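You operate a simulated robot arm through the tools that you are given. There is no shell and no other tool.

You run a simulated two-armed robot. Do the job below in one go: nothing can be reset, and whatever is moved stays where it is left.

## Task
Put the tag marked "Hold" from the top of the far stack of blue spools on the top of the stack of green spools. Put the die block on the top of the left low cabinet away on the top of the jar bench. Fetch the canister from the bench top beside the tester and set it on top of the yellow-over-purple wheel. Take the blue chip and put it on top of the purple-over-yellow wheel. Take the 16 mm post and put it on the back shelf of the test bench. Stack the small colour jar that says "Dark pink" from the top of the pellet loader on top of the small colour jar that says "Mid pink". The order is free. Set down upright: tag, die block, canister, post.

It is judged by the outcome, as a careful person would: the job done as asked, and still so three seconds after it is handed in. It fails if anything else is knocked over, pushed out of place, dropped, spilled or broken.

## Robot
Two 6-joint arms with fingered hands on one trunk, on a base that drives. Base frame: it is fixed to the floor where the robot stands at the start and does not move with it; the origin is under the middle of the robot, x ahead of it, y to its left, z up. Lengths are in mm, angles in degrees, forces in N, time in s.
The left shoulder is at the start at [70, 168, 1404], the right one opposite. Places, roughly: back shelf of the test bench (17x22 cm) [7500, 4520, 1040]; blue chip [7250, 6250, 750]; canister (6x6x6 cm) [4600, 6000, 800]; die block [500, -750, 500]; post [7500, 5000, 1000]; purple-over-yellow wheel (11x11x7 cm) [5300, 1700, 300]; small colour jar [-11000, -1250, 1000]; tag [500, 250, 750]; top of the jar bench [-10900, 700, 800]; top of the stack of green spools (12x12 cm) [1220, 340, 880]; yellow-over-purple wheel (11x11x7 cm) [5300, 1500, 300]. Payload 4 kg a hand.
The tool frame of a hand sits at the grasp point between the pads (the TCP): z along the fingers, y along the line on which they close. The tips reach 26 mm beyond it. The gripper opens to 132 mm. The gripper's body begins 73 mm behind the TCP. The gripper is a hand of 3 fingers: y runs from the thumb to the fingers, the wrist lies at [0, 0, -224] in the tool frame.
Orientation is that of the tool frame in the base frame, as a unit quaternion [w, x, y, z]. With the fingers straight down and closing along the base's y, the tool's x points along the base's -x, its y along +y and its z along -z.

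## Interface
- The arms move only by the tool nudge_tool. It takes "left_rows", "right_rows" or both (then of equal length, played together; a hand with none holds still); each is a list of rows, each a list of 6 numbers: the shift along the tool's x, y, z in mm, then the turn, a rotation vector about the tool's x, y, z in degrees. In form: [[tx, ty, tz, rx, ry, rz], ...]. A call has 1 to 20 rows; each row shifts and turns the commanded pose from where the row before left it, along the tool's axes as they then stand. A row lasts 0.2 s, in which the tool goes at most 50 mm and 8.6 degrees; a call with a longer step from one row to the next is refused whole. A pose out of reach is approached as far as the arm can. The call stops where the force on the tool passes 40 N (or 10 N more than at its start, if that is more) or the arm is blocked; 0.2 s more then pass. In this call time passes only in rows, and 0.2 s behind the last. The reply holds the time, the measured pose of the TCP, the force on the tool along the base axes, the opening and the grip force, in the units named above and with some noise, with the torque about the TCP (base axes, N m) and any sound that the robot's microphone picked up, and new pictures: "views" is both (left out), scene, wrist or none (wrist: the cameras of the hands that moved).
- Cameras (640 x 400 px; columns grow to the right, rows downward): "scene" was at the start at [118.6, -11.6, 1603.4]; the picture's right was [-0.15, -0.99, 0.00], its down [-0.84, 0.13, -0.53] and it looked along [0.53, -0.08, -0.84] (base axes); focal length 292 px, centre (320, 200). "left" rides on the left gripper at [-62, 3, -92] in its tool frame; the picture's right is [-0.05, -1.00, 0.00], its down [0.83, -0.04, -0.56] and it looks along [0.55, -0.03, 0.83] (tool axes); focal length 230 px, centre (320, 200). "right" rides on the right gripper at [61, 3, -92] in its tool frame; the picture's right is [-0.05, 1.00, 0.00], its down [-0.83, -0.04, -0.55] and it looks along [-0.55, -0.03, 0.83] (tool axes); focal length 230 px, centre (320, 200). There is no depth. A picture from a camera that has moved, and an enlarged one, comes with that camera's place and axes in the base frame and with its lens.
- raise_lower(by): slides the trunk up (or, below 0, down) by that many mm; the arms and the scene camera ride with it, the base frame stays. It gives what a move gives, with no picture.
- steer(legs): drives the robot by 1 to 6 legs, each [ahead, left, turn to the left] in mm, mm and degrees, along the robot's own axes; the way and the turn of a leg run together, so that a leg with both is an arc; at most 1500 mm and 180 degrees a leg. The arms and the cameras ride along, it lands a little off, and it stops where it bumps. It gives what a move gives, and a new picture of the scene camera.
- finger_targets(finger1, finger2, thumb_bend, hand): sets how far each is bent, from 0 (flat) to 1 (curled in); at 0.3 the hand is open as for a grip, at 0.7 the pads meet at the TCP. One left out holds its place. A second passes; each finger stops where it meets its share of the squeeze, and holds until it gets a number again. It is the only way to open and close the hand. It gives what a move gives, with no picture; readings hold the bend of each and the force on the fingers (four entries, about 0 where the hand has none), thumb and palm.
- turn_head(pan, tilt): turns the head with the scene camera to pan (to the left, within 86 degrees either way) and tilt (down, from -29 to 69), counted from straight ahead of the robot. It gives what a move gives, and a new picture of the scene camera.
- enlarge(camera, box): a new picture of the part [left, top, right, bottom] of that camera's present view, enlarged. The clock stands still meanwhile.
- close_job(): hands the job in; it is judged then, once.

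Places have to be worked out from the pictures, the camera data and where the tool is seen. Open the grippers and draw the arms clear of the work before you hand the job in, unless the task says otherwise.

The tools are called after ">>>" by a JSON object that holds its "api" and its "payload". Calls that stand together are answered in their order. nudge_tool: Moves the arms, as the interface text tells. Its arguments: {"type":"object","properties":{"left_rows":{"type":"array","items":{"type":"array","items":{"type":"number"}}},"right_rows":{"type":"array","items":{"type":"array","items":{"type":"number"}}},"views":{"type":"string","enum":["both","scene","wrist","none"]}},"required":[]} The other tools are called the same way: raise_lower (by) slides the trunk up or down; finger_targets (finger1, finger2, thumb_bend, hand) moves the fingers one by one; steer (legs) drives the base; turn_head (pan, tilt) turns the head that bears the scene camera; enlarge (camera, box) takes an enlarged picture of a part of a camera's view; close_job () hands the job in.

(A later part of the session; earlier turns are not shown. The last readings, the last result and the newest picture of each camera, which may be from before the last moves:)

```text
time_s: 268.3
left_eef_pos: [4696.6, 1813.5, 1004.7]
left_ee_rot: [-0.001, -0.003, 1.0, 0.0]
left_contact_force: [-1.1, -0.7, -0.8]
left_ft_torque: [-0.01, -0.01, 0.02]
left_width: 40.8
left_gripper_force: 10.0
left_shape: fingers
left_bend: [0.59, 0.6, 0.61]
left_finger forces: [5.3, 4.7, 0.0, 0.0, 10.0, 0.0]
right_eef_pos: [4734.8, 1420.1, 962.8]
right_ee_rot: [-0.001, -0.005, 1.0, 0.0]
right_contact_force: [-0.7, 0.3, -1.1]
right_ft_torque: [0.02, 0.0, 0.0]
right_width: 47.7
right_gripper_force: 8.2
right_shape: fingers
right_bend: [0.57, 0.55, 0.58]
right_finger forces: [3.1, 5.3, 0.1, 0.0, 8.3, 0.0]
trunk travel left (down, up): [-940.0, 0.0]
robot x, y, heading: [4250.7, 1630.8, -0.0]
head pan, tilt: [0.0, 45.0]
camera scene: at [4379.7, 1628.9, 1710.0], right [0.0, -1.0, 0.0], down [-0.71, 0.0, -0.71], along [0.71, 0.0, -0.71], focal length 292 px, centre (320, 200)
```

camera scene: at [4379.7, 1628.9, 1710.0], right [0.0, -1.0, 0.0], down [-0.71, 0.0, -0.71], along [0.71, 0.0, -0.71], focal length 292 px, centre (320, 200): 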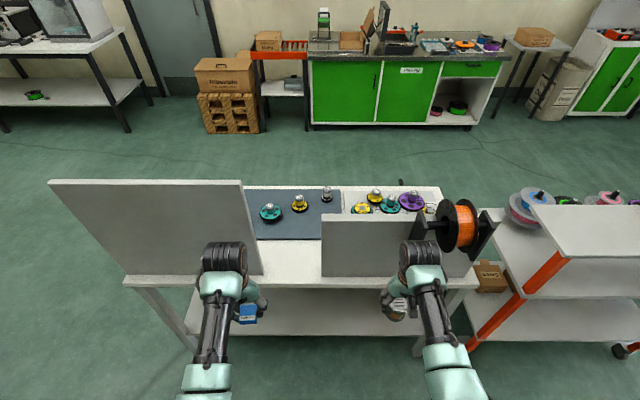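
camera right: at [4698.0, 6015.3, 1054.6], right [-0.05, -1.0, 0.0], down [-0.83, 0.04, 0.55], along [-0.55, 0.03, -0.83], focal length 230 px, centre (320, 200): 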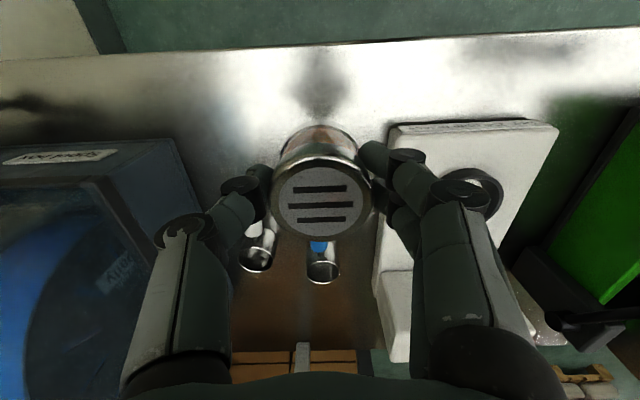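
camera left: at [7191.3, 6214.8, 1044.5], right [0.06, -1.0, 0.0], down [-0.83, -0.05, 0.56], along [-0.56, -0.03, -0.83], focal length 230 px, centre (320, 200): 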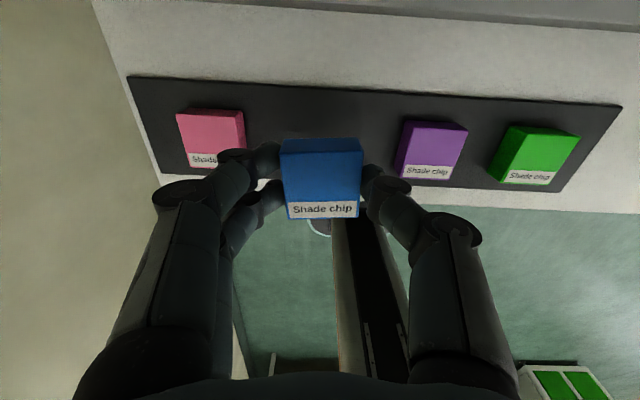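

I will reach under the table with nearly straight arms, so I back away, extend and raise both hands relative to the shoulders here, then lower the trunk.

>>> {"api": "steer", "payload": {"legs": [[-320, 0, 0]]}}

>>> {"api": "nudge_tool", "payload": {"left_rows": [[-38, 0, 0, 0, 0, 0], [-38, 0, 0, 0, 0, 0], [-38, 0, 0, 0, 0, 0], [-38, 10, 0, 0, 0, 0], [0, 0, -33, 0, 0, 0], [0, 0, -33, 0, 0, 0], [0, 0, -33, 0, 0, 0], [0, 0, -33, 0, 0, 0], [0, 0, -33, 0, 0, 0]], "right_rows": [[-29, 0, 0, 0, 0, 0], [-29, 0, 0, 0, 0, 0], [-29, 0, 0, 0, 0, 0], [-29, 4, 0, 0, 0, 0], [0, 0, -42, 0, 0, 0], [0, 0, -42, 0, 0, 0], [0, 0, -42, 0, 0, 0], [0, 0, -42, 0, 0, 0], [0, 0, -40, 0, 0, 0]], "views": "scene"}}

```text
time_s: 270.4
left_eef_pos: [4384.5, 1811.8, 1005.4]
left_ee_rot: [-0.002, -0.004, 1.0, 0.0]
left_contact_force: [-0.1, 0.5, -0.7]
left_ft_torque: [-0.01, 0.01, -0.02]
left_width: 41.1
left_gripper_force: 10.0
left_shape: fingers
left_bend: [0.59, 0.6, 0.61]
left_finger forces: [5.3, 4.7, 0.1, 0.0, 10.0, 0.0]
right_eef_pos: [4419.9, 1418.4, 961.8]
right_ee_rot: [-0.001, -0.004, 1.0, 0.001]
right_contact_force: [0.3, -0.7, -1.4]
right_ft_torque: [0.0, 0.03, -0.03]
right_width: 47.4
right_gripper_force: 8.5
right_shape: fingers
right_bend: [0.57, 0.55, 0.58]
right_finger forces: [3.1, 5.3, 0.0, 0.0, 8.4, 0.1]
trunk travel left (down, up): [-940.0, 0.0]
robot x, y, heading: [3934.2, 1622.7, 0.5]
head pan, tilt: [0.0, 45.0]
camera scene: at [4067.0, 1627.0, 1709.7], right [0.01, -1.0, 0.0], down [-0.71, 0.0, -0.71], along [0.71, 0.0, -0.71], focal length 292 px, centre (320, 200)
```

scene: 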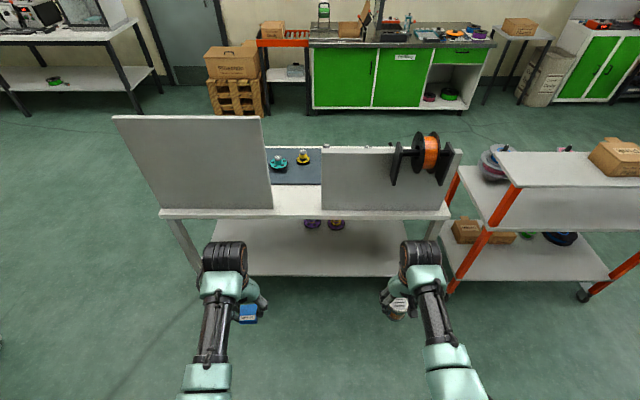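

```text
time_s: 272.4
left_eef_pos: [4537.0, 1822.1, 1165.3]
left_ee_rot: [-0.001, -0.003, 1.0, 0.001]
left_contact_force: [0.4, 1.0, -0.8]
left_ft_torque: [0.02, -0.02, 0.01]
left_width: 40.8
left_gripper_force: 10.2
left_shape: fingers
left_bend: [0.59, 0.6, 0.61]
left_finger forces: [5.3, 4.7, 0.0, 0.1, 9.9, 0.1]
left hand out of reach, approached as far as the arm can: row 9
right_eef_pos: [4539.6, 1425.0, 1164.9]
right_ee_rot: [0.0, -0.004, 1.0, 0.0]
right_contact_force: [0.5, 0.0, -1.0]
right_ft_torque: [-0.02, -0.01, 0.01]
right_width: 47.5
right_gripper_force: 8.5
right_shape: fingers
right_bend: [0.58, 0.55, 0.58]
right_finger forces: [3.0, 5.5, 0.0, 0.0, 8.4, 0.0]
right hand out of reach, approached as far as the arm can: row 9
trunk travel left (down, up): [-940.0, 0.0]
robot x, y, heading: [3929.2, 1628.6, 0.2]
head pan, tilt: [0.0, 45.0]
camera scene: at [4062.4, 1626.9, 1710.0], right [0.01, -1.0, 0.0], down [-0.71, 0.0, -0.71], along [0.71, 0.0, -0.71], focal length 292 px, centre (320, 200)
```

scene: 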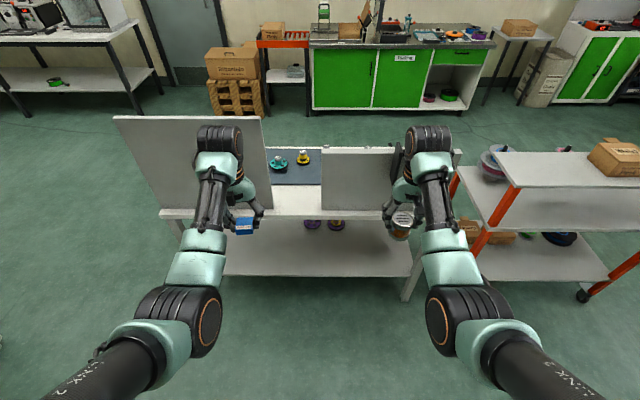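

Both hands are well extended and I can see the two wheels on the lower shelf. Now I lower the trunk so the hands are at under-table height, and look.

>>> {"api": "raise_lower", "payload": {"by": -750}}

>>> {"api": "turn_head", "payload": {"pan": 0, "tilt": 25}}

>>> {"api": "enlarge", "payload": {"camera": "scene", "box": [220, 160, 420, 300]}}

```text
refused: -750 is not a number from -400 to 400
```

```text
time_s: 273.2
left_eef_pos: [4537.5, 1822.2, 1164.0]
left_ee_rot: [-0.001, -0.004, 1.0, 0.0]
left_contact_force: [0.1, 0.0, 0.6]
left_ft_torque: [0.01, -0.01, -0.02]
left_width: 40.6
left_gripper_force: 9.9
left_shape: fingers
left_bend: [0.59, 0.6, 0.61]
left_finger forces: [5.3, 4.6, 0.0, 0.1, 10.0, 0.0]
right_eef_pos: [4542.1, 1424.0, 1164.2]
right_ee_rot: [-0.001, -0.003, 1.0, 0.0]
right_contact_force: [-0.5, 0.8, -0.9]
right_ft_torque: [-0.02, -0.01, -0.01]
right_width: 47.6
right_gripper_force: 8.6
right_shape: fingers
right_bend: [0.58, 0.55, 0.58]
right_finger forces: [3.0, 5.5, 0.1, 0.0, 8.4, 0.0]
trunk travel left (down, up): [-940.0, 0.0]
robot x, y, heading: [3932.2, 1628.7, 0.3]
head pan, tilt: [0.0, 25.0]
camera scene: at [4075.2, 1627.1, 1740.4], right [0.01, -1.0, 0.0], down [-0.42, 0.0, -0.91], along [0.91, 0.01, -0.42], focal length 292 px, centre (320, 200)
```

scene: 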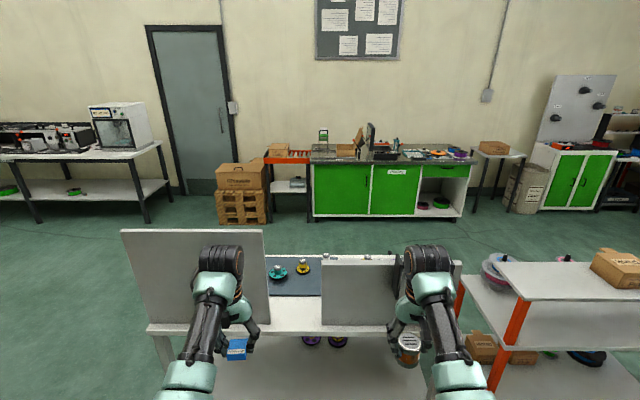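

```text
2.86 times, centred on (320, 230) of scene
camera zoom: at [4075.2, 1627.1, 1740.4], right [0.01, -1.0, 0.0], down [-0.42, 0.0, -0.91], along [0.91, 0.01, -0.42], focal length 833 px, centre (320, 114)
```

zoom: 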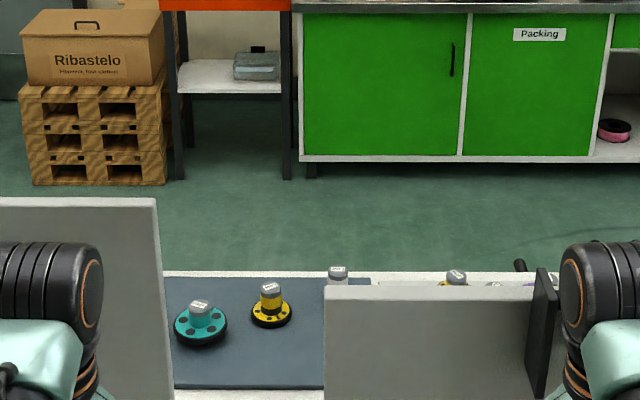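

The trunk moves at most 400 mm per call, so I lower it in two calls and look under the table.

>>> {"api": "raise_lower", "payload": {"by": -390}}

>>> {"api": "raise_lower", "payload": {"by": -365}}

>>> {"api": "turn_head", "payload": {"pan": 0, "tilt": 24}}

>>> {"api": "enlarge", "payload": {"camera": "scene", "box": [220, 130, 420, 255]}}

```text
time_s: 277.0
left_eef_pos: [4538.7, 1821.6, 774.7]
left_ee_rot: [-0.001, -0.003, 1.0, 0.001]
left_contact_force: [1.2, 0.1, 0.0]
left_ft_torque: [-0.02, 0.01, 0.01]
left_width: 40.8
left_gripper_force: 10.2
left_shape: fingers
left_bend: [0.59, 0.6, 0.61]
left_finger forces: [5.3, 4.7, 0.1, 0.0, 10.0, 0.0]
right_eef_pos: [4541.2, 1422.4, 774.1]
right_ee_rot: [-0.001, -0.003, 1.0, 0.0]
right_contact_force: [-0.2, -0.1, -1.3]
right_ft_torque: [0.01, 0.02, -0.01]
right_width: 47.4
right_gripper_force: 8.6
right_shape: fingers
right_bend: [0.58, 0.55, 0.58]
right_finger forces: [3.1, 5.3, 0.1, 0.0, 8.3, 0.1]
trunk travel left (down, up): [-550.0, 390.0]
robot x, y, heading: [3932.8, 1628.5, 0.6]
head pan, tilt: [0.0, 25.0]
```

```text
time_s: 280.5
left_eef_pos: [4538.0, 1822.0, 410.7]
left_ee_rot: [-0.001, -0.003, 1.0, -0.001]
left_contact_force: [0.1, 0.1, -0.3]
left_ft_torque: [0.03, 0.02, 0.0]
left_width: 40.7
left_gripper_force: 10.1
left_shape: fingers
left_bend: [0.59, 0.6, 0.61]
left_finger forces: [5.2, 4.8, 0.1, 0.1, 10.0, 0.0]
right_eef_pos: [4542.7, 1424.9, 409.4]
right_ee_rot: [-0.001, -0.004, 1.0, 0.0]
right_contact_force: [-0.7, 0.7, -0.4]
right_ft_torque: [-0.02, 0.03, -0.01]
right_width: 47.6
right_gripper_force: 8.6
right_shape: fingers
right_bend: [0.58, 0.55, 0.58]
right_finger forces: [3.1, 5.4, 0.0, 0.0, 8.4, 0.0]
trunk travel left (down, up): [-185.0, 755.0]
robot x, y, heading: [3932.4, 1628.7, 0.3]
head pan, tilt: [0.0, 25.0]
```

```text
time_s: 281.1
left_eef_pos: [4537.7, 1821.4, 409.3]
left_ee_rot: [-0.001, -0.004, 1.0, 0.0]
left_contact_force: [-0.6, -0.7, -0.7]
left_ft_torque: [0.02, -0.01, 0.01]
left_width: 40.5
left_gripper_force: 9.9
left_shape: fingers
left_bend: [0.59, 0.6, 0.61]
left_finger forces: [5.2, 4.7, 0.0, 0.1, 10.2, 0.0]
right_eef_pos: [4542.4, 1423.9, 409.2]
right_ee_rot: [-0.001, -0.005, 1.0, 0.0]
right_contact_force: [0.4, -0.7, -1.4]
right_ft_torque: [0.01, 0.02, -0.02]
right_width: 47.5
right_gripper_force: 8.6
right_shape: fingers
right_bend: [0.58, 0.55, 0.58]
right_finger forces: [3.1, 5.4, 0.1, 0.1, 8.3, 0.1]
trunk travel left (down, up): [-185.0, 755.0]
robot x, y, heading: [3932.9, 1623.4, 0.4]
head pan, tilt: [0.0, 24.0]
camera scene: at [4074.7, 1627.1, 987.2], right [0.01, -1.0, 0.0], down [-0.41, 0.0, -0.91], along [0.91, 0.01, -0.41], focal length 292 px, centre (320, 200)
```

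scene: 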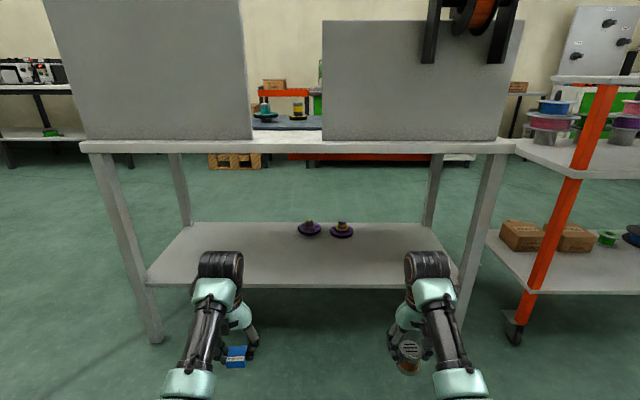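

```text
3.20 times, centred on (320, 192) of scene
camera zoom: at [4074.7, 1627.1, 987.2], right [0.01, -1.0, 0.0], down [-0.41, 0.0, -0.91], along [0.91, 0.01, -0.41], focal length 933 px, centre (320, 224)
```

zoom: 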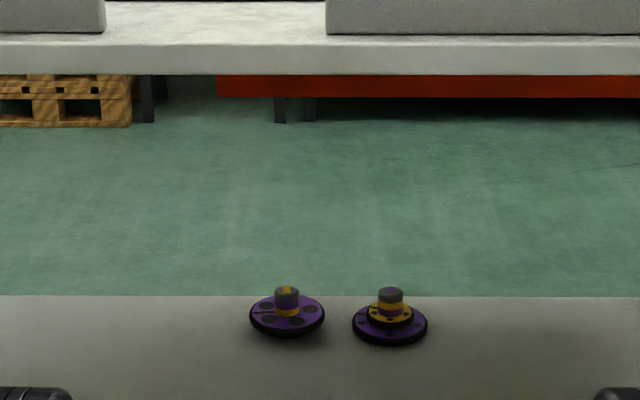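

Both wheels are visible. I enlarge them further to see their tops.

>>> {"api": "enlarge", "payload": {"camera": "scene", "box": [290, 210, 365, 245]}}

```text
8.53 times, centred on (328, 228) of scene
camera zoom: at [4074.7, 1627.1, 987.2], right [0.01, -1.0, 0.0], down [-0.41, 0.0, -0.91], along [0.91, 0.01, -0.41], focal length 2488 px, centre (256, -35)
```

zoom: 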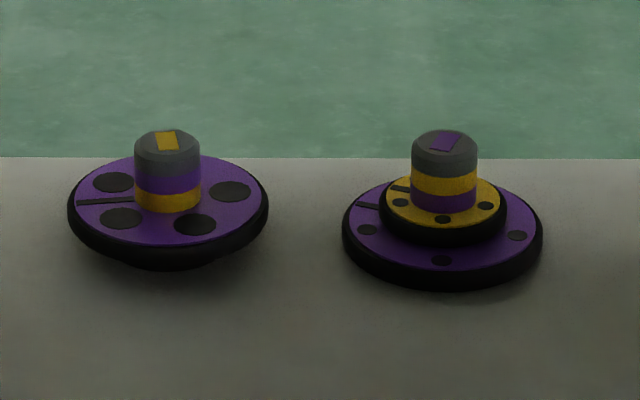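

The left wheel is purple-over-yellow and the right one yellow-over-purple, as expected, with 36 mm hub tops. They stand nearer the table's far side, so I will approach from +x; I raise the trunk partly and drive round.

>>> {"api": "raise_lower", "payload": {"by": 390}}

>>> {"api": "steer", "payload": {"legs": [[0, 1245, -0.4], [1400, 0, 0], [800, 300, 0]]}}

```text
time_s: 284.9
left_eef_pos: [4539.5, 1822.6, 798.8]
left_ee_rot: [-0.001, -0.004, 1.0, 0.001]
left_contact_force: [-0.6, -0.2, -0.6]
left_ft_torque: [0.0, -0.03, 0.01]
left_width: 40.8
left_gripper_force: 9.9
left_shape: fingers
left_bend: [0.59, 0.6, 0.61]
left_finger forces: [5.3, 4.7, 0.1, 0.1, 10.0, 0.0]
right_eef_pos: [4540.0, 1424.1, 800.5]
right_ee_rot: [-0.001, -0.004, 1.0, -0.001]
right_contact_force: [-0.3, -1.5, -1.1]
right_ft_torque: [0.0, 0.0, 0.03]
right_width: 47.5
right_gripper_force: 8.0
right_shape: fingers
right_bend: [0.58, 0.55, 0.58]
right_finger forces: [3.1, 5.4, 0.0, 0.0, 8.3, 0.0]
trunk travel left (down, up): [-575.0, 365.0]
robot x, y, heading: [3935.3, 1626.5, 0.4]
head pan, tilt: [0.0, 24.0]
```

```text
time_s: 301.9
left_eef_pos: [6712.4, 3420.0, 798.8]
left_ee_rot: [-0.001, -0.011, 1.0, -0.001]
left_contact_force: [-0.4, -0.2, -1.6]
left_ft_torque: [0.01, 0.03, -0.01]
left_width: 40.5
left_gripper_force: 10.2
left_shape: fingers
left_bend: [0.59, 0.6, 0.61]
left_finger forces: [5.3, 4.6, 0.0, 0.1, 10.0, 0.1]
right_eef_pos: [6721.0, 3023.1, 798.9]
right_ee_rot: [-0.001, -0.011, 1.0, -0.001]
right_contact_force: [0.8, -0.2, -1.6]
right_ft_torque: [0.01, -0.01, -0.02]
right_width: 47.7
right_gripper_force: 8.9
right_shape: fingers
right_bend: [0.58, 0.55, 0.58]
right_finger forces: [3.1, 5.4, 0.0, 0.0, 8.4, 0.0]
trunk travel left (down, up): [-575.0, 365.0]
robot x, y, heading: [6107.7, 3213.8, 1.4]
head pan, tilt: [0.0, 24.0]
camera scene: at [6251.8, 3218.3, 1377.2], right [0.02, -1.0, 0.0], down [-0.41, -0.01, -0.91], along [0.91, 0.02, -0.41], focal length 292 px, centre (320, 200)
```

scene: 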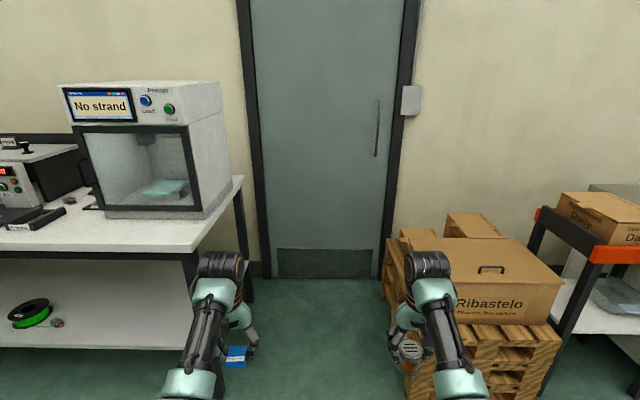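

I turn around to face -x and move to the far side of the table, before the chip's wheel.

>>> {"api": "steer", "payload": {"legs": [[0, 0, 178.6], [-150, 1300, 0]]}}

>>> {"api": "raise_lower", "payload": {"by": -390}}

>>> {"api": "turn_head", "payload": {"pan": 10, "tilt": 24}}

```text
time_s: 315.7
left_eef_pos: [5637.5, 1737.3, 799.6]
left_ee_rot: [0.0, 1.0, -0.005, 0.0]
left_contact_force: [-0.2, -0.3, -0.4]
left_ft_torque: [-0.03, 0.02, 0.01]
left_width: 40.5
left_gripper_force: 9.6
left_shape: fingers
left_bend: [0.59, 0.6, 0.61]
left_finger forces: [5.3, 4.7, 0.0, 0.0, 9.8, 0.0]
right_eef_pos: [5639.5, 2136.7, 798.6]
right_ee_rot: [0.0, 1.0, -0.004, 0.001]
right_contact_force: [-0.6, -0.7, -1.7]
right_ft_torque: [-0.02, -0.01, 0.03]
right_width: 46.4
right_gripper_force: 8.3
right_shape: fingers
right_bend: [0.58, 0.55, 0.58]
right_finger forces: [2.5, 5.4, 0.0, 0.1, 8.2, 0.0]
trunk travel left (down, up): [-575.0, 365.0]
robot x, y, heading: [6245.2, 1926.8, 179.6]
head pan, tilt: [0.0, 24.0]
camera scene: at [6102.7, 1924.1, 1377.2], right [0.01, 1.0, 0.0], down [0.41, 0.0, -0.91], along [-0.91, 0.01, -0.41], focal length 292 px, centre (320, 200)
```

scene: 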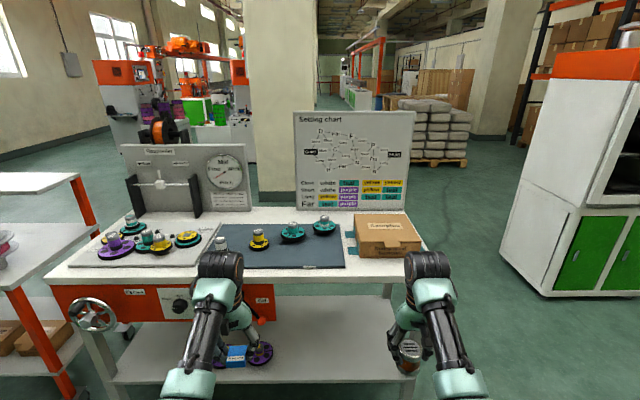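

```text
time_s: 319.4
left_eef_pos: [5637.0, 1737.9, 410.1]
left_ee_rot: [0.001, 1.0, -0.006, 0.0]
left_contact_force: [0.0, -0.2, 0.3]
left_ft_torque: [-0.03, 0.01, -0.01]
left_width: 40.4
left_gripper_force: 10.0
left_shape: fingers
left_bend: [0.59, 0.6, 0.61]
left_finger forces: [5.3, 4.7, 0.0, 0.0, 9.9, 0.1]
right_eef_pos: [5638.7, 2135.7, 409.5]
right_ee_rot: [0.001, 1.0, -0.004, 0.001]
right_contact_force: [0.1, 0.8, -0.9]
right_ft_torque: [0.01, -0.02, 0.04]
right_width: 46.5
right_gripper_force: 8.2
right_shape: fingers
right_bend: [0.58, 0.55, 0.58]
right_finger forces: [2.6, 5.3, 0.0, 0.0, 8.2, 0.0]
trunk travel left (down, up): [-185.0, 755.0]
robot x, y, heading: [6245.4, 1924.6, 179.4]
head pan, tilt: [0.0, 24.0]
```

```text
time_s: 320.1
left_eef_pos: [5636.3, 1737.4, 408.2]
left_ee_rot: [0.0, 1.0, -0.004, 0.001]
left_contact_force: [0.1, 0.8, -0.4]
left_ft_torque: [-0.03, 0.0, 0.03]
left_width: 40.9
left_gripper_force: 10.0
left_shape: fingers
left_bend: [0.59, 0.6, 0.61]
left_finger forces: [5.3, 4.7, 0.0, 0.0, 10.0, 0.0]
right_eef_pos: [5639.9, 2136.8, 409.9]
right_ee_rot: [-0.001, 1.0, -0.003, 0.0]
right_contact_force: [-0.5, 0.6, -1.4]
right_ft_torque: [-0.02, 0.03, -0.01]
right_width: 46.7
right_gripper_force: 8.5
right_shape: fingers
right_bend: [0.58, 0.55, 0.58]
right_finger forces: [2.7, 5.4, 0.1, 0.0, 8.1, 0.0]
trunk travel left (down, up): [-185.0, 755.0]
robot x, y, heading: [6245.1, 1923.1, 179.7]
head pan, tilt: [10.0, 24.0]
camera scene: at [6104.1, 1908.2, 987.2], right [-0.17, 0.99, 0.0], down [0.4, 0.07, -0.91], along [-0.9, -0.15, -0.41], focal length 292 px, centre (320, 200)
```

scene: 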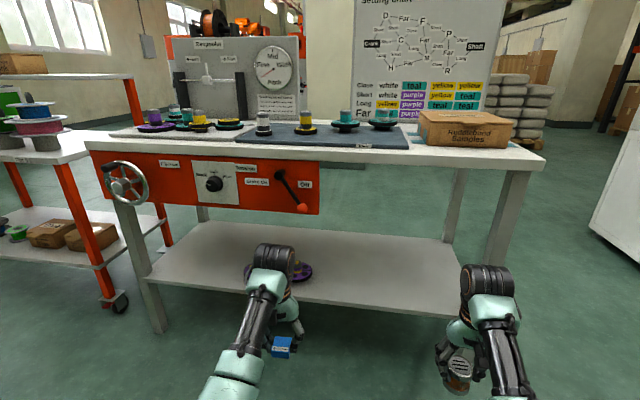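

A red panel hangs under the table on this side and the wheels stand nearer x≈5238 with hub tops near z 360, so the front (-x) side is the better access after all. I raise the trunk and drive back round.

>>> {"api": "raise_lower", "payload": {"by": 390}}

>>> {"api": "steer", "payload": {"legs": [[0, -1290, 0], [0, 0, -179.6], [-1400, -340, 0], [-900, 0, 0], [0, -1380, 0]]}}

```text
time_s: 323.9
left_eef_pos: [5637.2, 1738.7, 798.5]
left_ee_rot: [0.0, 1.0, -0.005, 0.001]
left_contact_force: [-0.2, -0.4, -1.0]
left_ft_torque: [-0.01, 0.01, -0.01]
left_width: 40.6
left_gripper_force: 9.6
left_shape: fingers
left_bend: [0.59, 0.6, 0.61]
left_finger forces: [5.3, 4.7, 0.0, 0.0, 9.9, 0.1]
right_eef_pos: [5638.9, 2136.2, 798.7]
right_ee_rot: [0.0, 1.0, -0.003, 0.001]
right_contact_force: [0.3, 0.4, -2.1]
right_ft_torque: [-0.01, -0.01, -0.04]
right_width: 46.7
right_gripper_force: 8.4
right_shape: fingers
right_bend: [0.58, 0.55, 0.58]
right_finger forces: [2.6, 5.4, 0.0, 0.0, 8.2, 0.0]
trunk travel left (down, up): [-575.0, 365.0]
robot x, y, heading: [6247.8, 1924.7, 179.9]
head pan, tilt: [10.0, 24.0]
```

```text
time_s: 355.4
left_eef_pos: [4547.2, 1714.6, 799.0]
left_ee_rot: [-0.001, -0.005, 1.0, 0.0]
left_contact_force: [-0.6, 0.2, -0.5]
left_ft_torque: [-0.04, 0.03, -0.03]
left_width: 40.2
left_gripper_force: 9.5
left_shape: fingers
left_bend: [0.59, 0.6, 0.61]
left_finger forces: [5.2, 4.5, 0.0, 0.2, 9.8, 0.0]
right_eef_pos: [4552.5, 1317.0, 799.0]
right_ee_rot: [-0.001, -0.004, 1.0, 0.0]
right_contact_force: [0.2, 0.4, -1.6]
right_ft_torque: [0.04, 0.0, 0.01]
right_width: 45.7
right_gripper_force: 7.6
right_shape: fingers
right_bend: [0.58, 0.55, 0.58]
right_finger forces: [2.2, 5.6, 0.1, 0.0, 7.9, 0.0]
trunk travel left (down, up): [-575.0, 365.0]
robot x, y, heading: [3938.4, 1521.5, 0.5]
head pan, tilt: [10.0, 24.0]
camera scene: at [4082.4, 1534.8, 1377.2], right [0.18, -0.98, 0.0], down [-0.4, -0.07, -0.91], along [0.9, 0.17, -0.41], focal length 292 px, centre (320, 200)
```

scene: 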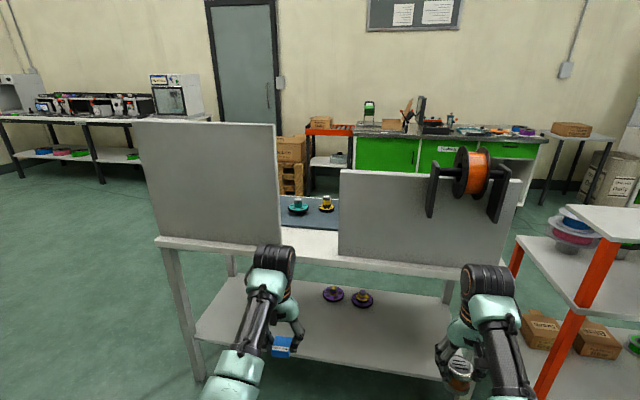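

Back at the front side with the left hand lined up. I lower the trunk so the hands pass below the table top but above the hubs, and move in carefully.

>>> {"api": "raise_lower", "payload": {"by": -365}}

>>> {"api": "steer", "payload": {"legs": [[450, 0, -0.4]]}}

>>> {"api": "enlarge", "payload": {"camera": "left", "box": [0, 0, 640, 400]}}

>>> {"api": "enlarge", "payload": {"camera": "right", "box": [0, 0, 640, 400]}}

```text
time_s: 358.9
left_eef_pos: [4546.1, 1714.7, 435.3]
left_ee_rot: [-0.001, -0.004, 1.0, 0.0]
left_contact_force: [0.3, 0.3, -0.1]
left_ft_torque: [0.0, 0.02, -0.02]
left_width: 40.5
left_gripper_force: 10.1
left_shape: fingers
left_bend: [0.59, 0.6, 0.61]
left_finger forces: [5.2, 4.6, 0.1, 0.0, 9.8, 0.1]
right_eef_pos: [4551.5, 1317.1, 434.2]
right_ee_rot: [0.0, -0.005, 1.0, 0.0]
right_contact_force: [0.2, 0.1, -0.2]
right_ft_torque: [0.03, 0.0, 0.0]
right_width: 45.6
right_gripper_force: 8.1
right_shape: fingers
right_bend: [0.58, 0.55, 0.58]
right_finger forces: [2.2, 5.5, 0.1, 0.0, 7.9, 0.0]
trunk travel left (down, up): [-210.0, 730.0]
robot x, y, heading: [3941.6, 1520.0, 0.7]
head pan, tilt: [10.0, 24.0]
```

```text
time_s: 361.6
left_eef_pos: [4996.4, 1711.8, 433.8]
left_ee_rot: [-0.002, 0.001, 1.0, -0.001]
left_contact_force: [-0.3, -0.6, -0.5]
left_ft_torque: [-0.01, 0.01, -0.02]
left_width: 40.7
left_gripper_force: 9.8
left_shape: fingers
left_bend: [0.59, 0.6, 0.61]
left_finger forces: [5.2, 4.6, 0.0, 0.0, 9.8, 0.0]
right_eef_pos: [4996.8, 1314.2, 434.2]
right_ee_rot: [-0.001, -0.001, 1.0, 0.0]
right_contact_force: [0.6, 0.6, -1.8]
right_ft_torque: [-0.03, 0.02, -0.02]
right_width: 45.6
right_gripper_force: 7.5
right_shape: fingers
right_bend: [0.58, 0.55, 0.58]
right_finger forces: [2.2, 5.5, 0.0, 0.1, 7.9, 0.1]
trunk travel left (down, up): [-210.0, 730.0]
robot x, y, heading: [4387.9, 1520.8, 0.1]
head pan, tilt: [10.0, 24.0]
camera scene: at [4529.5, 1535.7, 1012.1], right [0.17, -0.98, 0.0], down [-0.4, -0.07, -0.91], along [0.9, 0.16, -0.41], focal length 292 px, centre (320, 200)
```

scene: 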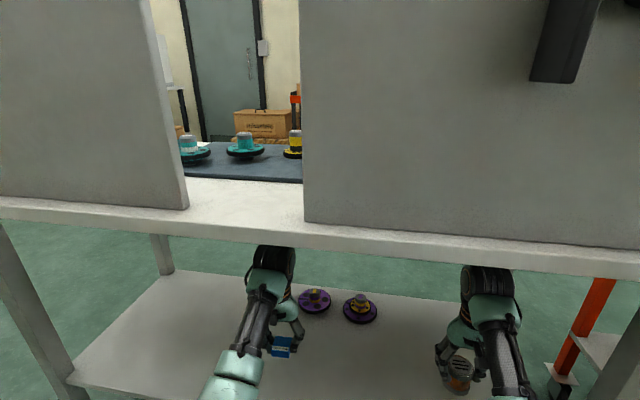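

```text
1.00 times, centred on (320, 200) of left (not enlarged: the box is as wide or as high as the picture)
camera zoom: at [5056.7, 1715.5, 526.9], right [0.05, -1.0, 0.0], down [-0.83, -0.04, 0.56], along [-0.56, -0.03, -0.83], focal length 230 px, centre (320, 200)
```

zoom: 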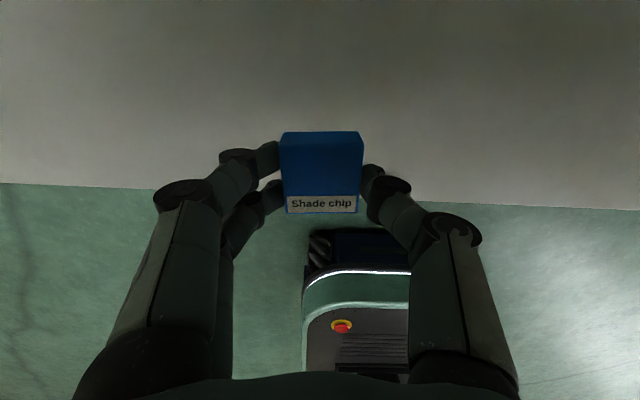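

```text
1.00 times, centred on (320, 200) of right (not enlarged: the box is as wide or as high as the picture)
camera zoom: at [4936.1, 1316.5, 525.9], right [0.05, 1.0, 0.0], down [0.83, -0.04, 0.55], along [0.55, -0.03, -0.83], focal length 230 px, centre (320, 200)
```

zoom: 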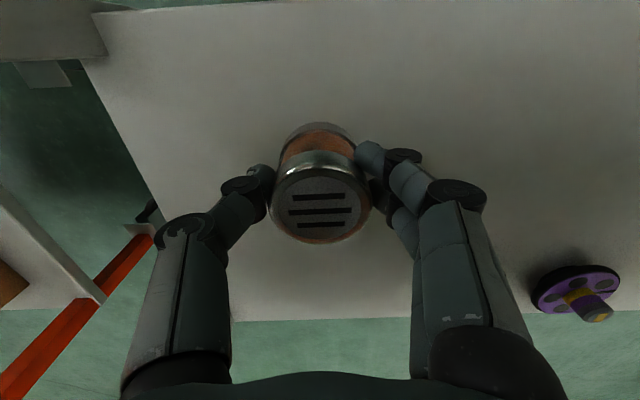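

The right camera even shows the purple-over-yellow wheel; its hub is near [5245, 1680]. Clearances look good, so I move further in.

>>> {"api": "steer", "payload": {"legs": [[215, -20, -0.1]]}}

>>> {"api": "enlarge", "payload": {"camera": "left", "box": [0, 0, 640, 400]}}

>>> {"api": "enlarge", "payload": {"camera": "right", "box": [0, 0, 640, 400]}}

```text
time_s: 363.3
left_eef_pos: [5213.2, 1689.5, 433.3]
left_ee_rot: [0.0, 0.0, 1.0, 0.001]
left_contact_force: [-0.3, 0.3, -0.9]
left_ft_torque: [0.01, 0.01, -0.01]
left_width: 40.5
left_gripper_force: 9.7
left_shape: fingers
left_bend: [0.59, 0.6, 0.61]
left_finger forces: [5.2, 4.6, 0.0, 0.1, 9.8, 0.1]
right_eef_pos: [5212.7, 1292.0, 434.5]
right_ee_rot: [0.0, 0.0, 1.0, 0.0]
right_contact_force: [0.6, -0.5, -1.5]
right_ft_torque: [-0.03, 0.01, 0.01]
right_width: 45.7
right_gripper_force: 7.1
right_shape: fingers
right_bend: [0.58, 0.55, 0.58]
right_finger forces: [2.2, 5.5, 0.0, 0.0, 8.0, 0.0]
trunk travel left (down, up): [-210.0, 730.0]
robot x, y, heading: [4605.2, 1499.0, -0.1]
head pan, tilt: [10.0, 24.0]
camera scene: at [4746.1, 1515.3, 1012.1], right [0.17, -0.99, 0.0], down [-0.4, -0.07, -0.91], along [0.9, 0.16, -0.41], focal length 292 px, centre (320, 200)
```

scene: 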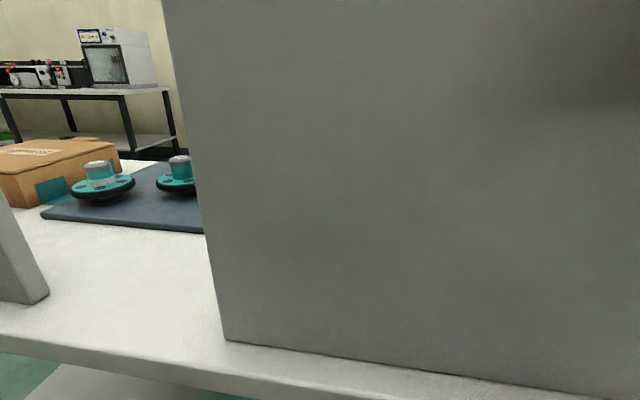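

```text
1.00 times, centred on (320, 200) of left (not enlarged: the box is as wide or as high as the picture)
camera zoom: at [5273.6, 1693.8, 526.7], right [0.05, -1.0, 0.0], down [-0.83, -0.04, 0.56], along [-0.56, -0.03, -0.83], focal length 230 px, centre (320, 200)
```

zoom: 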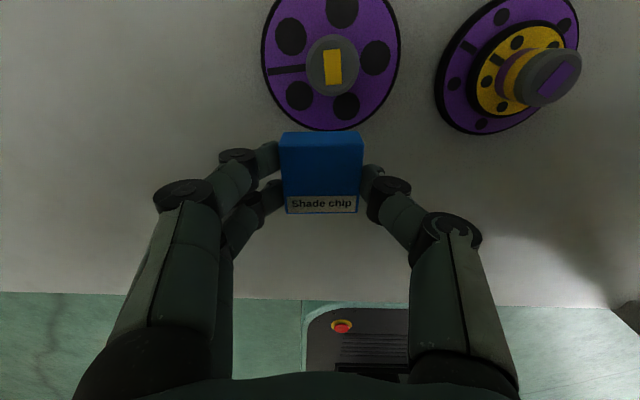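

```text
1.00 times, centred on (320, 200) of right (not enlarged: the box is as wide or as high as the picture)
camera zoom: at [5152.1, 1295.2, 525.8], right [0.05, 1.0, 0.0], down [0.83, -0.04, 0.55], along [0.55, -0.03, -0.83], focal length 230 px, centre (320, 200)
```

zoom: 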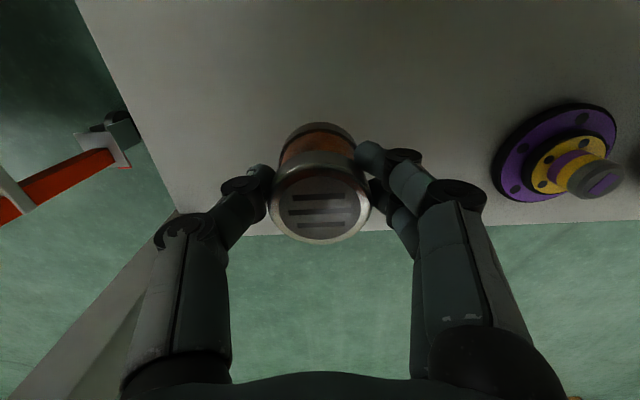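

Now the wheel tops are clear: purple-over-yellow hub at [5263, 1684, ~348], yellow-over-purple at [5263, 1532]. I drive 15 mm closer and bring the chip over its hub.

>>> {"api": "steer", "payload": {"legs": [[15, 0, 0]]}}

>>> {"api": "nudge_tool", "payload": {"left_rows": [[-13, -4, 0, 0, 0, 0], [-14, -4, 0, 0, 0, 0]], "views": "wrist"}}

```text
time_s: 364.0
left_eef_pos: [5227.3, 1690.1, 434.5]
left_ee_rot: [-0.001, 0.001, 1.0, 0.001]
left_contact_force: [0.1, -0.1, -0.7]
left_ft_torque: [0.0, -0.02, 0.0]
left_width: 40.5
left_gripper_force: 9.9
left_shape: fingers
left_bend: [0.59, 0.6, 0.61]
left_finger forces: [5.1, 4.6, 0.0, 0.0, 9.9, 0.1]
right_eef_pos: [5227.1, 1292.0, 433.6]
right_ee_rot: [-0.001, 0.001, 1.0, 0.0]
right_contact_force: [-0.8, 0.0, -1.4]
right_ft_torque: [0.04, 0.03, -0.02]
right_width: 45.6
right_gripper_force: 7.5
right_shape: fingers
right_bend: [0.58, 0.55, 0.58]
right_finger forces: [2.2, 5.4, 0.1, 0.0, 8.0, 0.0]
trunk travel left (down, up): [-210.0, 730.0]
robot x, y, heading: [4616.9, 1500.3, -0.3]
head pan, tilt: [10.0, 24.0]
camera scene: at [4761.1, 1515.3, 1012.1], right [0.17, -0.99, 0.0], down [-0.4, -0.07, -0.91], along [0.9, 0.16, -0.41], focal length 292 px, centre (320, 200)
```

scene: 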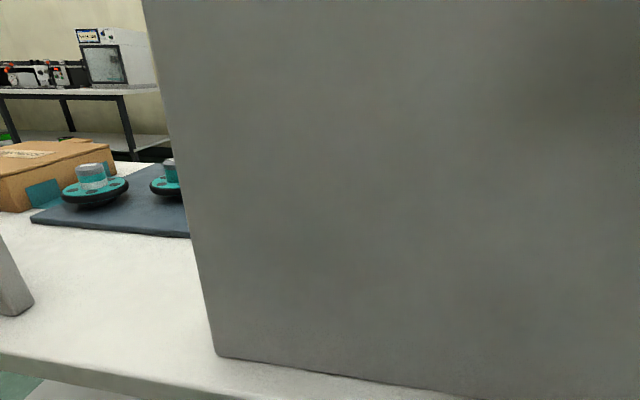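

```text
time_s: 364.6
left_eef_pos: [5253.5, 1682.8, 433.9]
left_ee_rot: [-0.001, 0.001, 1.0, -0.001]
left_contact_force: [0.4, 0.1, 0.4]
left_ft_torque: [0.0, 0.01, -0.01]
left_width: 40.4
left_gripper_force: 9.6
left_shape: fingers
left_bend: [0.59, 0.6, 0.61]
left_finger forces: [5.1, 4.7, 0.0, 0.0, 9.8, 0.0]
right_eef_pos: [5227.7, 1292.6, 432.8]
right_ee_rot: [-0.001, 0.001, 1.0, 0.001]
right_contact_force: [-0.2, -0.2, -1.1]
right_ft_torque: [0.0, -0.01, 0.01]
right_width: 45.7
right_gripper_force: 7.6
right_shape: fingers
right_bend: [0.58, 0.55, 0.58]
right_finger forces: [2.2, 5.5, 0.0, 0.0, 7.9, 0.1]
trunk travel left (down, up): [-210.0, 730.0]
robot x, y, heading: [4620.5, 1501.2, -0.1]
head pan, tilt: [10.0, 24.0]
camera left: at [5315.8, 1685.8, 526.7], right [0.05, -1.0, 0.0], down [-0.83, -0.04, 0.56], along [-0.56, -0.03, -0.83], focal length 230 px, centre (320, 200)
```

left: 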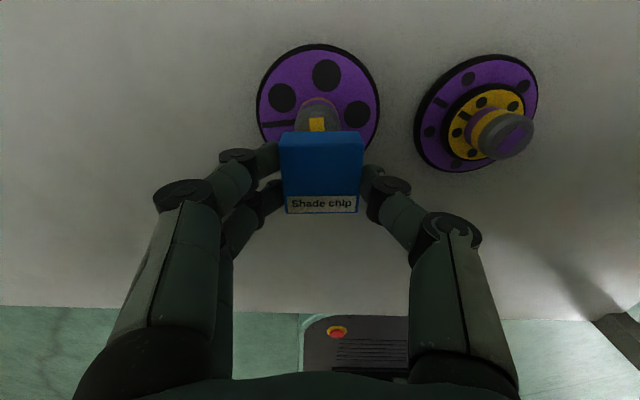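

The hub is at about [5265, 1685], and the chip's centre is within a few millimetres of it. I lower it in steps.

>>> {"api": "nudge_tool", "payload": {"left_rows": [[-3, 1, 20, 0, 0, 0], [0, 0, 15, 0, 0, 0]], "views": "wrist"}}

>>> {"api": "nudge_tool", "payload": {"left_rows": [[0, 0, 5, 0, 0, 0]], "views": "none"}}

>>> {"api": "nudge_tool", "payload": {"left_rows": [[0, 0, 3, 0, 0, 0]], "views": "none"}}

>>> {"api": "nudge_tool", "payload": {"left_rows": [[0, 0, 2, 0, 0, 0]], "views": "none"}}

```text
time_s: 365.2
left_eef_pos: [5258.0, 1683.3, 399.4]
left_ee_rot: [-0.001, 0.001, 1.0, 0.0]
left_contact_force: [-0.6, -0.4, -1.8]
left_ft_torque: [-0.05, -0.01, 0.03]
left_width: 40.2
left_gripper_force: 10.0
left_shape: fingers
left_bend: [0.59, 0.6, 0.61]
left_finger forces: [5.2, 4.6, 0.0, 0.0, 9.8, 0.0]
right_eef_pos: [5226.8, 1291.6, 434.4]
right_ee_rot: [-0.002, 0.0, 1.0, -0.001]
right_contact_force: [-0.6, -0.1, -1.3]
right_ft_torque: [-0.03, 0.02, 0.0]
right_width: 45.6
right_gripper_force: 8.2
right_shape: fingers
right_bend: [0.58, 0.55, 0.58]
right_finger forces: [2.2, 5.5, 0.0, 0.1, 7.9, 0.1]
trunk travel left (down, up): [-210.0, 730.0]
robot x, y, heading: [4618.1, 1504.7, 0.2]
head pan, tilt: [10.0, 24.0]
camera left: at [5319.0, 1686.7, 491.9], right [0.05, -1.0, 0.0], down [-0.83, -0.04, 0.56], along [-0.56, -0.03, -0.83], focal length 230 px, centre (320, 200)
```

left: 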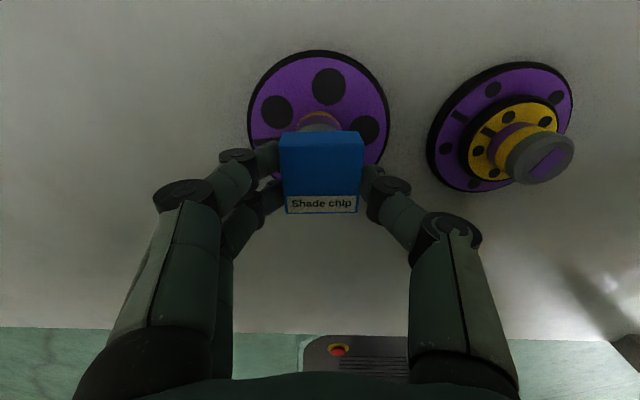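

```text
time_s: 365.6
left_eef_pos: [5257.6, 1681.6, 393.3]
left_ee_rot: [0.0, 0.001, 1.0, 0.001]
left_contact_force: [-0.2, -0.3, -0.4]
left_ft_torque: [0.02, 0.0, 0.02]
left_width: 40.1
left_gripper_force: 9.4
left_shape: fingers
left_bend: [0.59, 0.6, 0.61]
left_finger forces: [5.2, 4.6, 0.1, 0.0, 9.8, 0.0]
right_eef_pos: [5226.9, 1291.7, 434.2]
right_ee_rot: [-0.001, 0.0, 1.0, -0.001]
right_contact_force: [0.2, 0.1, -1.8]
right_ft_torque: [-0.01, 0.0, 0.0]
right_width: 45.6
right_gripper_force: 7.4
right_shape: fingers
right_bend: [0.58, 0.55, 0.58]
right_finger forces: [2.2, 5.5, 0.1, 0.0, 8.0, 0.1]
trunk travel left (down, up): [-210.0, 730.0]
robot x, y, heading: [4617.9, 1501.8, 0.1]
head pan, tilt: [10.0, 24.0]
```

```text
time_s: 366.0
left_eef_pos: [5257.0, 1683.5, 391.9]
left_ee_rot: [-0.001, 0.0, 1.0, -0.001]
left_contact_force: [-0.4, 0.4, 0.0]
left_ft_torque: [0.03, 0.01, 0.0]
left_width: 40.2
left_gripper_force: 9.8
left_shape: fingers
left_bend: [0.59, 0.6, 0.61]
left_finger forces: [5.2, 4.6, 0.0, 0.0, 9.8, 0.1]
right_eef_pos: [5226.8, 1291.9, 433.1]
right_ee_rot: [-0.001, 0.001, 1.0, 0.001]
right_contact_force: [0.0, 0.4, -0.7]
right_ft_torque: [-0.01, -0.03, -0.01]
right_width: 45.5
right_gripper_force: 7.4
right_shape: fingers
right_bend: [0.58, 0.55, 0.58]
right_finger forces: [2.1, 5.5, 0.0, 0.1, 7.9, 0.0]
trunk travel left (down, up): [-210.0, 730.0]
robot x, y, heading: [4619.1, 1497.7, -0.4]
head pan, tilt: [10.0, 24.0]
```

```text
time_s: 366.4
left_eef_pos: [5257.7, 1683.6, 389.2]
left_ee_rot: [-0.001, 0.001, 1.0, 0.0]
left_contact_force: [-0.1, 0.1, -0.8]
left_ft_torque: [-0.01, -0.01, 0.02]
left_width: 40.3
left_gripper_force: 10.0
left_shape: fingers
left_bend: [0.59, 0.6, 0.61]
left_finger forces: [5.2, 4.6, 0.0, 0.2, 9.8, 0.0]
right_eef_pos: [5227.0, 1292.3, 433.7]
right_ee_rot: [-0.001, 0.0, 1.0, 0.0]
right_contact_force: [0.4, -0.6, -2.5]
right_ft_torque: [0.0, 0.01, 0.0]
right_width: 45.8
right_gripper_force: 8.8
right_shape: fingers
right_bend: [0.58, 0.55, 0.58]
right_finger forces: [2.3, 5.5, 0.0, 0.0, 7.9, 0.0]
trunk travel left (down, up): [-210.0, 730.0]
robot x, y, heading: [4618.0, 1500.7, -0.1]
head pan, tilt: [10.0, 24.0]
```

Still no contact; I continue in 2 mm steps.

>>> {"api": "nudge_tool", "payload": {"left_rows": [[0, 0, 2, 0, 0, 0]], "views": "none"}}

>>> {"api": "nudge_tool", "payload": {"left_rows": [[0, 0, 2, 0, 0, 0]], "views": "none"}}

>>> {"api": "nudge_tool", "payload": {"left_rows": [[0, 0, 2, 0, 0, 0]], "views": "none"}}

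>>> {"api": "nudge_tool", "payload": {"left_rows": [[0, 0, 2, 0, 0, 0]], "views": "wrist"}}

```text
time_s: 366.8
left_eef_pos: [5257.5, 1682.9, 387.9]
left_ee_rot: [-0.001, 0.001, 1.0, 0.0]
left_contact_force: [-0.1, 0.1, -0.1]
left_ft_torque: [-0.02, 0.0, -0.04]
left_width: 40.1
left_gripper_force: 9.6
left_shape: fingers
left_bend: [0.59, 0.6, 0.61]
left_finger forces: [5.2, 4.6, 0.0, 0.1, 9.8, 0.0]
right_eef_pos: [5227.2, 1291.7, 433.4]
right_ee_rot: [-0.001, 0.001, 1.0, 0.0]
right_contact_force: [-0.5, -0.3, -1.4]
right_ft_torque: [-0.01, 0.03, -0.02]
right_width: 45.5
right_gripper_force: 8.2
right_shape: fingers
right_bend: [0.58, 0.55, 0.58]
right_finger forces: [2.2, 5.5, 0.1, 0.1, 7.9, 0.0]
trunk travel left (down, up): [-210.0, 730.0]
robot x, y, heading: [4618.7, 1499.8, -0.1]
head pan, tilt: [10.0, 24.0]
```

```text
time_s: 367.2
left_eef_pos: [5257.8, 1682.8, 385.9]
left_ee_rot: [0.0, 0.001, 1.0, 0.0]
left_contact_force: [-0.5, 0.9, 4.2]
left_ft_torque: [-0.02, 0.04, 0.01]
left_width: 40.4
left_gripper_force: 10.5
left_shape: fingers
left_bend: [0.59, 0.6, 0.62]
left_finger forces: [5.6, 5.0, 0.1, 0.1, 10.5, 0.0]
right_eef_pos: [5227.8, 1291.7, 433.6]
right_ee_rot: [-0.002, 0.001, 1.0, 0.0]
right_contact_force: [-0.2, -0.4, -0.6]
right_ft_torque: [0.03, 0.03, 0.0]
right_width: 45.5
right_gripper_force: 8.0
right_shape: fingers
right_bend: [0.58, 0.55, 0.58]
right_finger forces: [2.2, 5.5, 0.0, 0.0, 7.9, 0.1]
trunk travel left (down, up): [-210.0, 730.0]
robot x, y, heading: [4619.6, 1498.1, 0.1]
head pan, tilt: [10.0, 24.0]
```

```text
time_s: 367.6
left_eef_pos: [5258.3, 1683.7, 386.2]
left_ee_rot: [0.001, 0.001, 1.0, 0.0]
left_contact_force: [-1.5, 0.8, 11.5]
left_ft_torque: [-0.01, 0.0, 0.01]
left_width: 39.9
left_gripper_force: 11.9
left_shape: fingers
left_bend: [0.6, 0.6, 0.62]
left_finger forces: [6.4, 5.8, 0.0, 0.0, 11.3, 0.0]
right_eef_pos: [5226.4, 1292.3, 433.9]
right_ee_rot: [0.0, 0.001, 1.0, 0.001]
right_contact_force: [0.3, -0.1, -1.2]
right_ft_torque: [0.0, 0.01, -0.01]
right_width: 45.9
right_gripper_force: 7.9
right_shape: fingers
right_bend: [0.58, 0.55, 0.58]
right_finger forces: [2.2, 5.5, 0.0, 0.0, 7.9, 0.0]
trunk travel left (down, up): [-210.0, 730.0]
robot x, y, heading: [4621.7, 1499.9, -0.2]
head pan, tilt: [10.0, 24.0]
```

```text
time_s: 368.0
left_eef_pos: [5258.0, 1682.8, 384.3]
left_ee_rot: [0.003, 0.0, 1.0, 0.0]
left_contact_force: [-1.1, 1.6, 18.8]
left_ft_torque: [0.06, 0.02, 0.02]
left_width: 40.0
left_gripper_force: 12.8
left_shape: fingers
left_bend: [0.6, 0.61, 0.62]
left_finger forces: [7.2, 6.6, 0.0, 0.0, 11.9, 0.0]
right_eef_pos: [5226.1, 1291.7, 434.4]
right_ee_rot: [0.001, 0.0, 1.0, 0.001]
right_contact_force: [-0.1, 0.5, -0.9]
right_ft_torque: [0.01, 0.0, 0.01]
right_width: 45.8
right_gripper_force: 8.4
right_shape: fingers
right_bend: [0.58, 0.55, 0.58]
right_finger forces: [2.1, 5.5, 0.1, 0.1, 7.9, 0.1]
trunk travel left (down, up): [-210.0, 730.0]
robot x, y, heading: [4621.5, 1499.7, 0.1]
head pan, tilt: [10.0, 24.0]
camera left: at [5318.2, 1686.3, 477.8], right [0.05, -1.0, 0.0], down [-0.83, -0.04, 0.55], along [-0.55, -0.03, -0.83], focal length 230 px, centre (320, 200)
```

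left: 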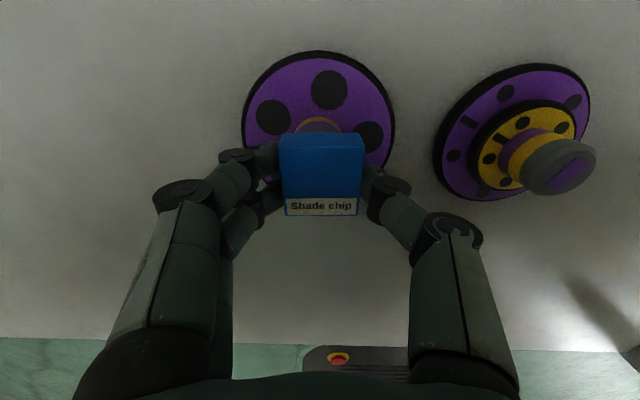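

Contact at z≈386 with almost no torque, so the chip sits centred on the hub. I ease off and open the fingers gently.

>>> {"api": "nudge_tool", "payload": {"left_rows": [[0, 0, -3, 0, 0, 0]], "views": "none"}}

>>> {"api": "finger_targets", "payload": {"hand": "left", "finger1": 0.54, "finger2": 0.54, "thumb_bend": 0.55}}

>>> {"api": "enlarge", "payload": {"camera": "left", "box": [160, 80, 480, 280]}}

```text
time_s: 368.4
left_eef_pos: [5255.8, 1682.8, 385.4]
left_ee_rot: [-0.001, 0.002, 1.0, 0.0]
left_contact_force: [2.4, 0.2, 11.6]
left_ft_torque: [0.07, -0.06, 0.0]
left_width: 39.9
left_gripper_force: 12.5
left_shape: fingers
left_bend: [0.6, 0.61, 0.62]
left_finger forces: [6.6, 6.0, 0.0, 0.0, 11.8, 0.1]
right_eef_pos: [5226.9, 1292.3, 434.0]
right_ee_rot: [0.0, 0.001, 1.0, 0.001]
right_contact_force: [0.0, 0.7, -0.5]
right_ft_torque: [0.0, 0.0, 0.02]
right_width: 45.8
right_gripper_force: 7.3
right_shape: fingers
right_bend: [0.58, 0.55, 0.58]
right_finger forces: [2.1, 5.4, 0.0, 0.1, 8.0, 0.0]
trunk travel left (down, up): [-210.0, 730.0]
robot x, y, heading: [4621.4, 1503.1, -0.1]
head pan, tilt: [10.0, 24.0]
```

```text
time_s: 369.4
left_eef_pos: [5257.8, 1683.5, 384.0]
left_ee_rot: [-0.001, 0.0, 1.0, 0.0]
left_contact_force: [-0.8, 0.4, 0.2]
left_ft_torque: [0.01, 0.0, 0.03]
left_width: 52.2
left_gripper_force: 0.1
left_shape: fingers
left_bend: [0.54, 0.54, 0.55]
left_finger forces: [0.1, 0.0, 0.0, 0.0, 0.0, 0.0]
right_eef_pos: [5226.2, 1291.3, 434.2]
right_ee_rot: [0.0, 0.001, 1.0, 0.0]
right_contact_force: [0.5, -0.2, -1.8]
right_ft_torque: [0.01, 0.02, 0.01]
right_width: 45.6
right_gripper_force: 7.4
right_shape: fingers
right_bend: [0.58, 0.55, 0.58]
right_finger forces: [2.2, 5.5, 0.0, 0.0, 8.0, 0.0]
trunk travel left (down, up): [-210.0, 730.0]
robot x, y, heading: [4623.6, 1500.7, -0.1]
head pan, tilt: [10.0, 24.0]
```

```text
2.00 times, centred on (320, 180) of left
camera zoom: at [5318.4, 1686.4, 476.7], right [0.05, -1.0, 0.0], down [-0.83, -0.04, 0.56], along [-0.56, -0.03, -0.83], focal length 460 px, centre (320, 240)
```

zoom: 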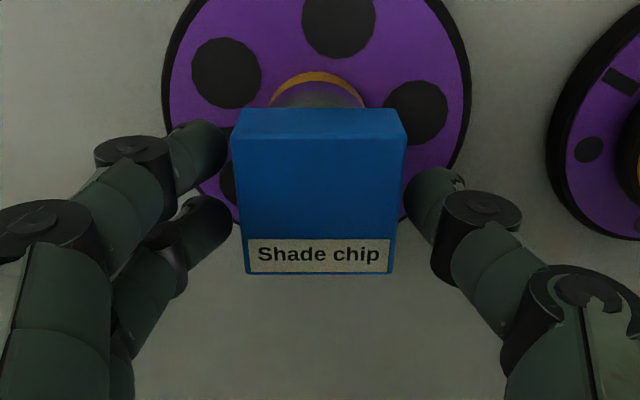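

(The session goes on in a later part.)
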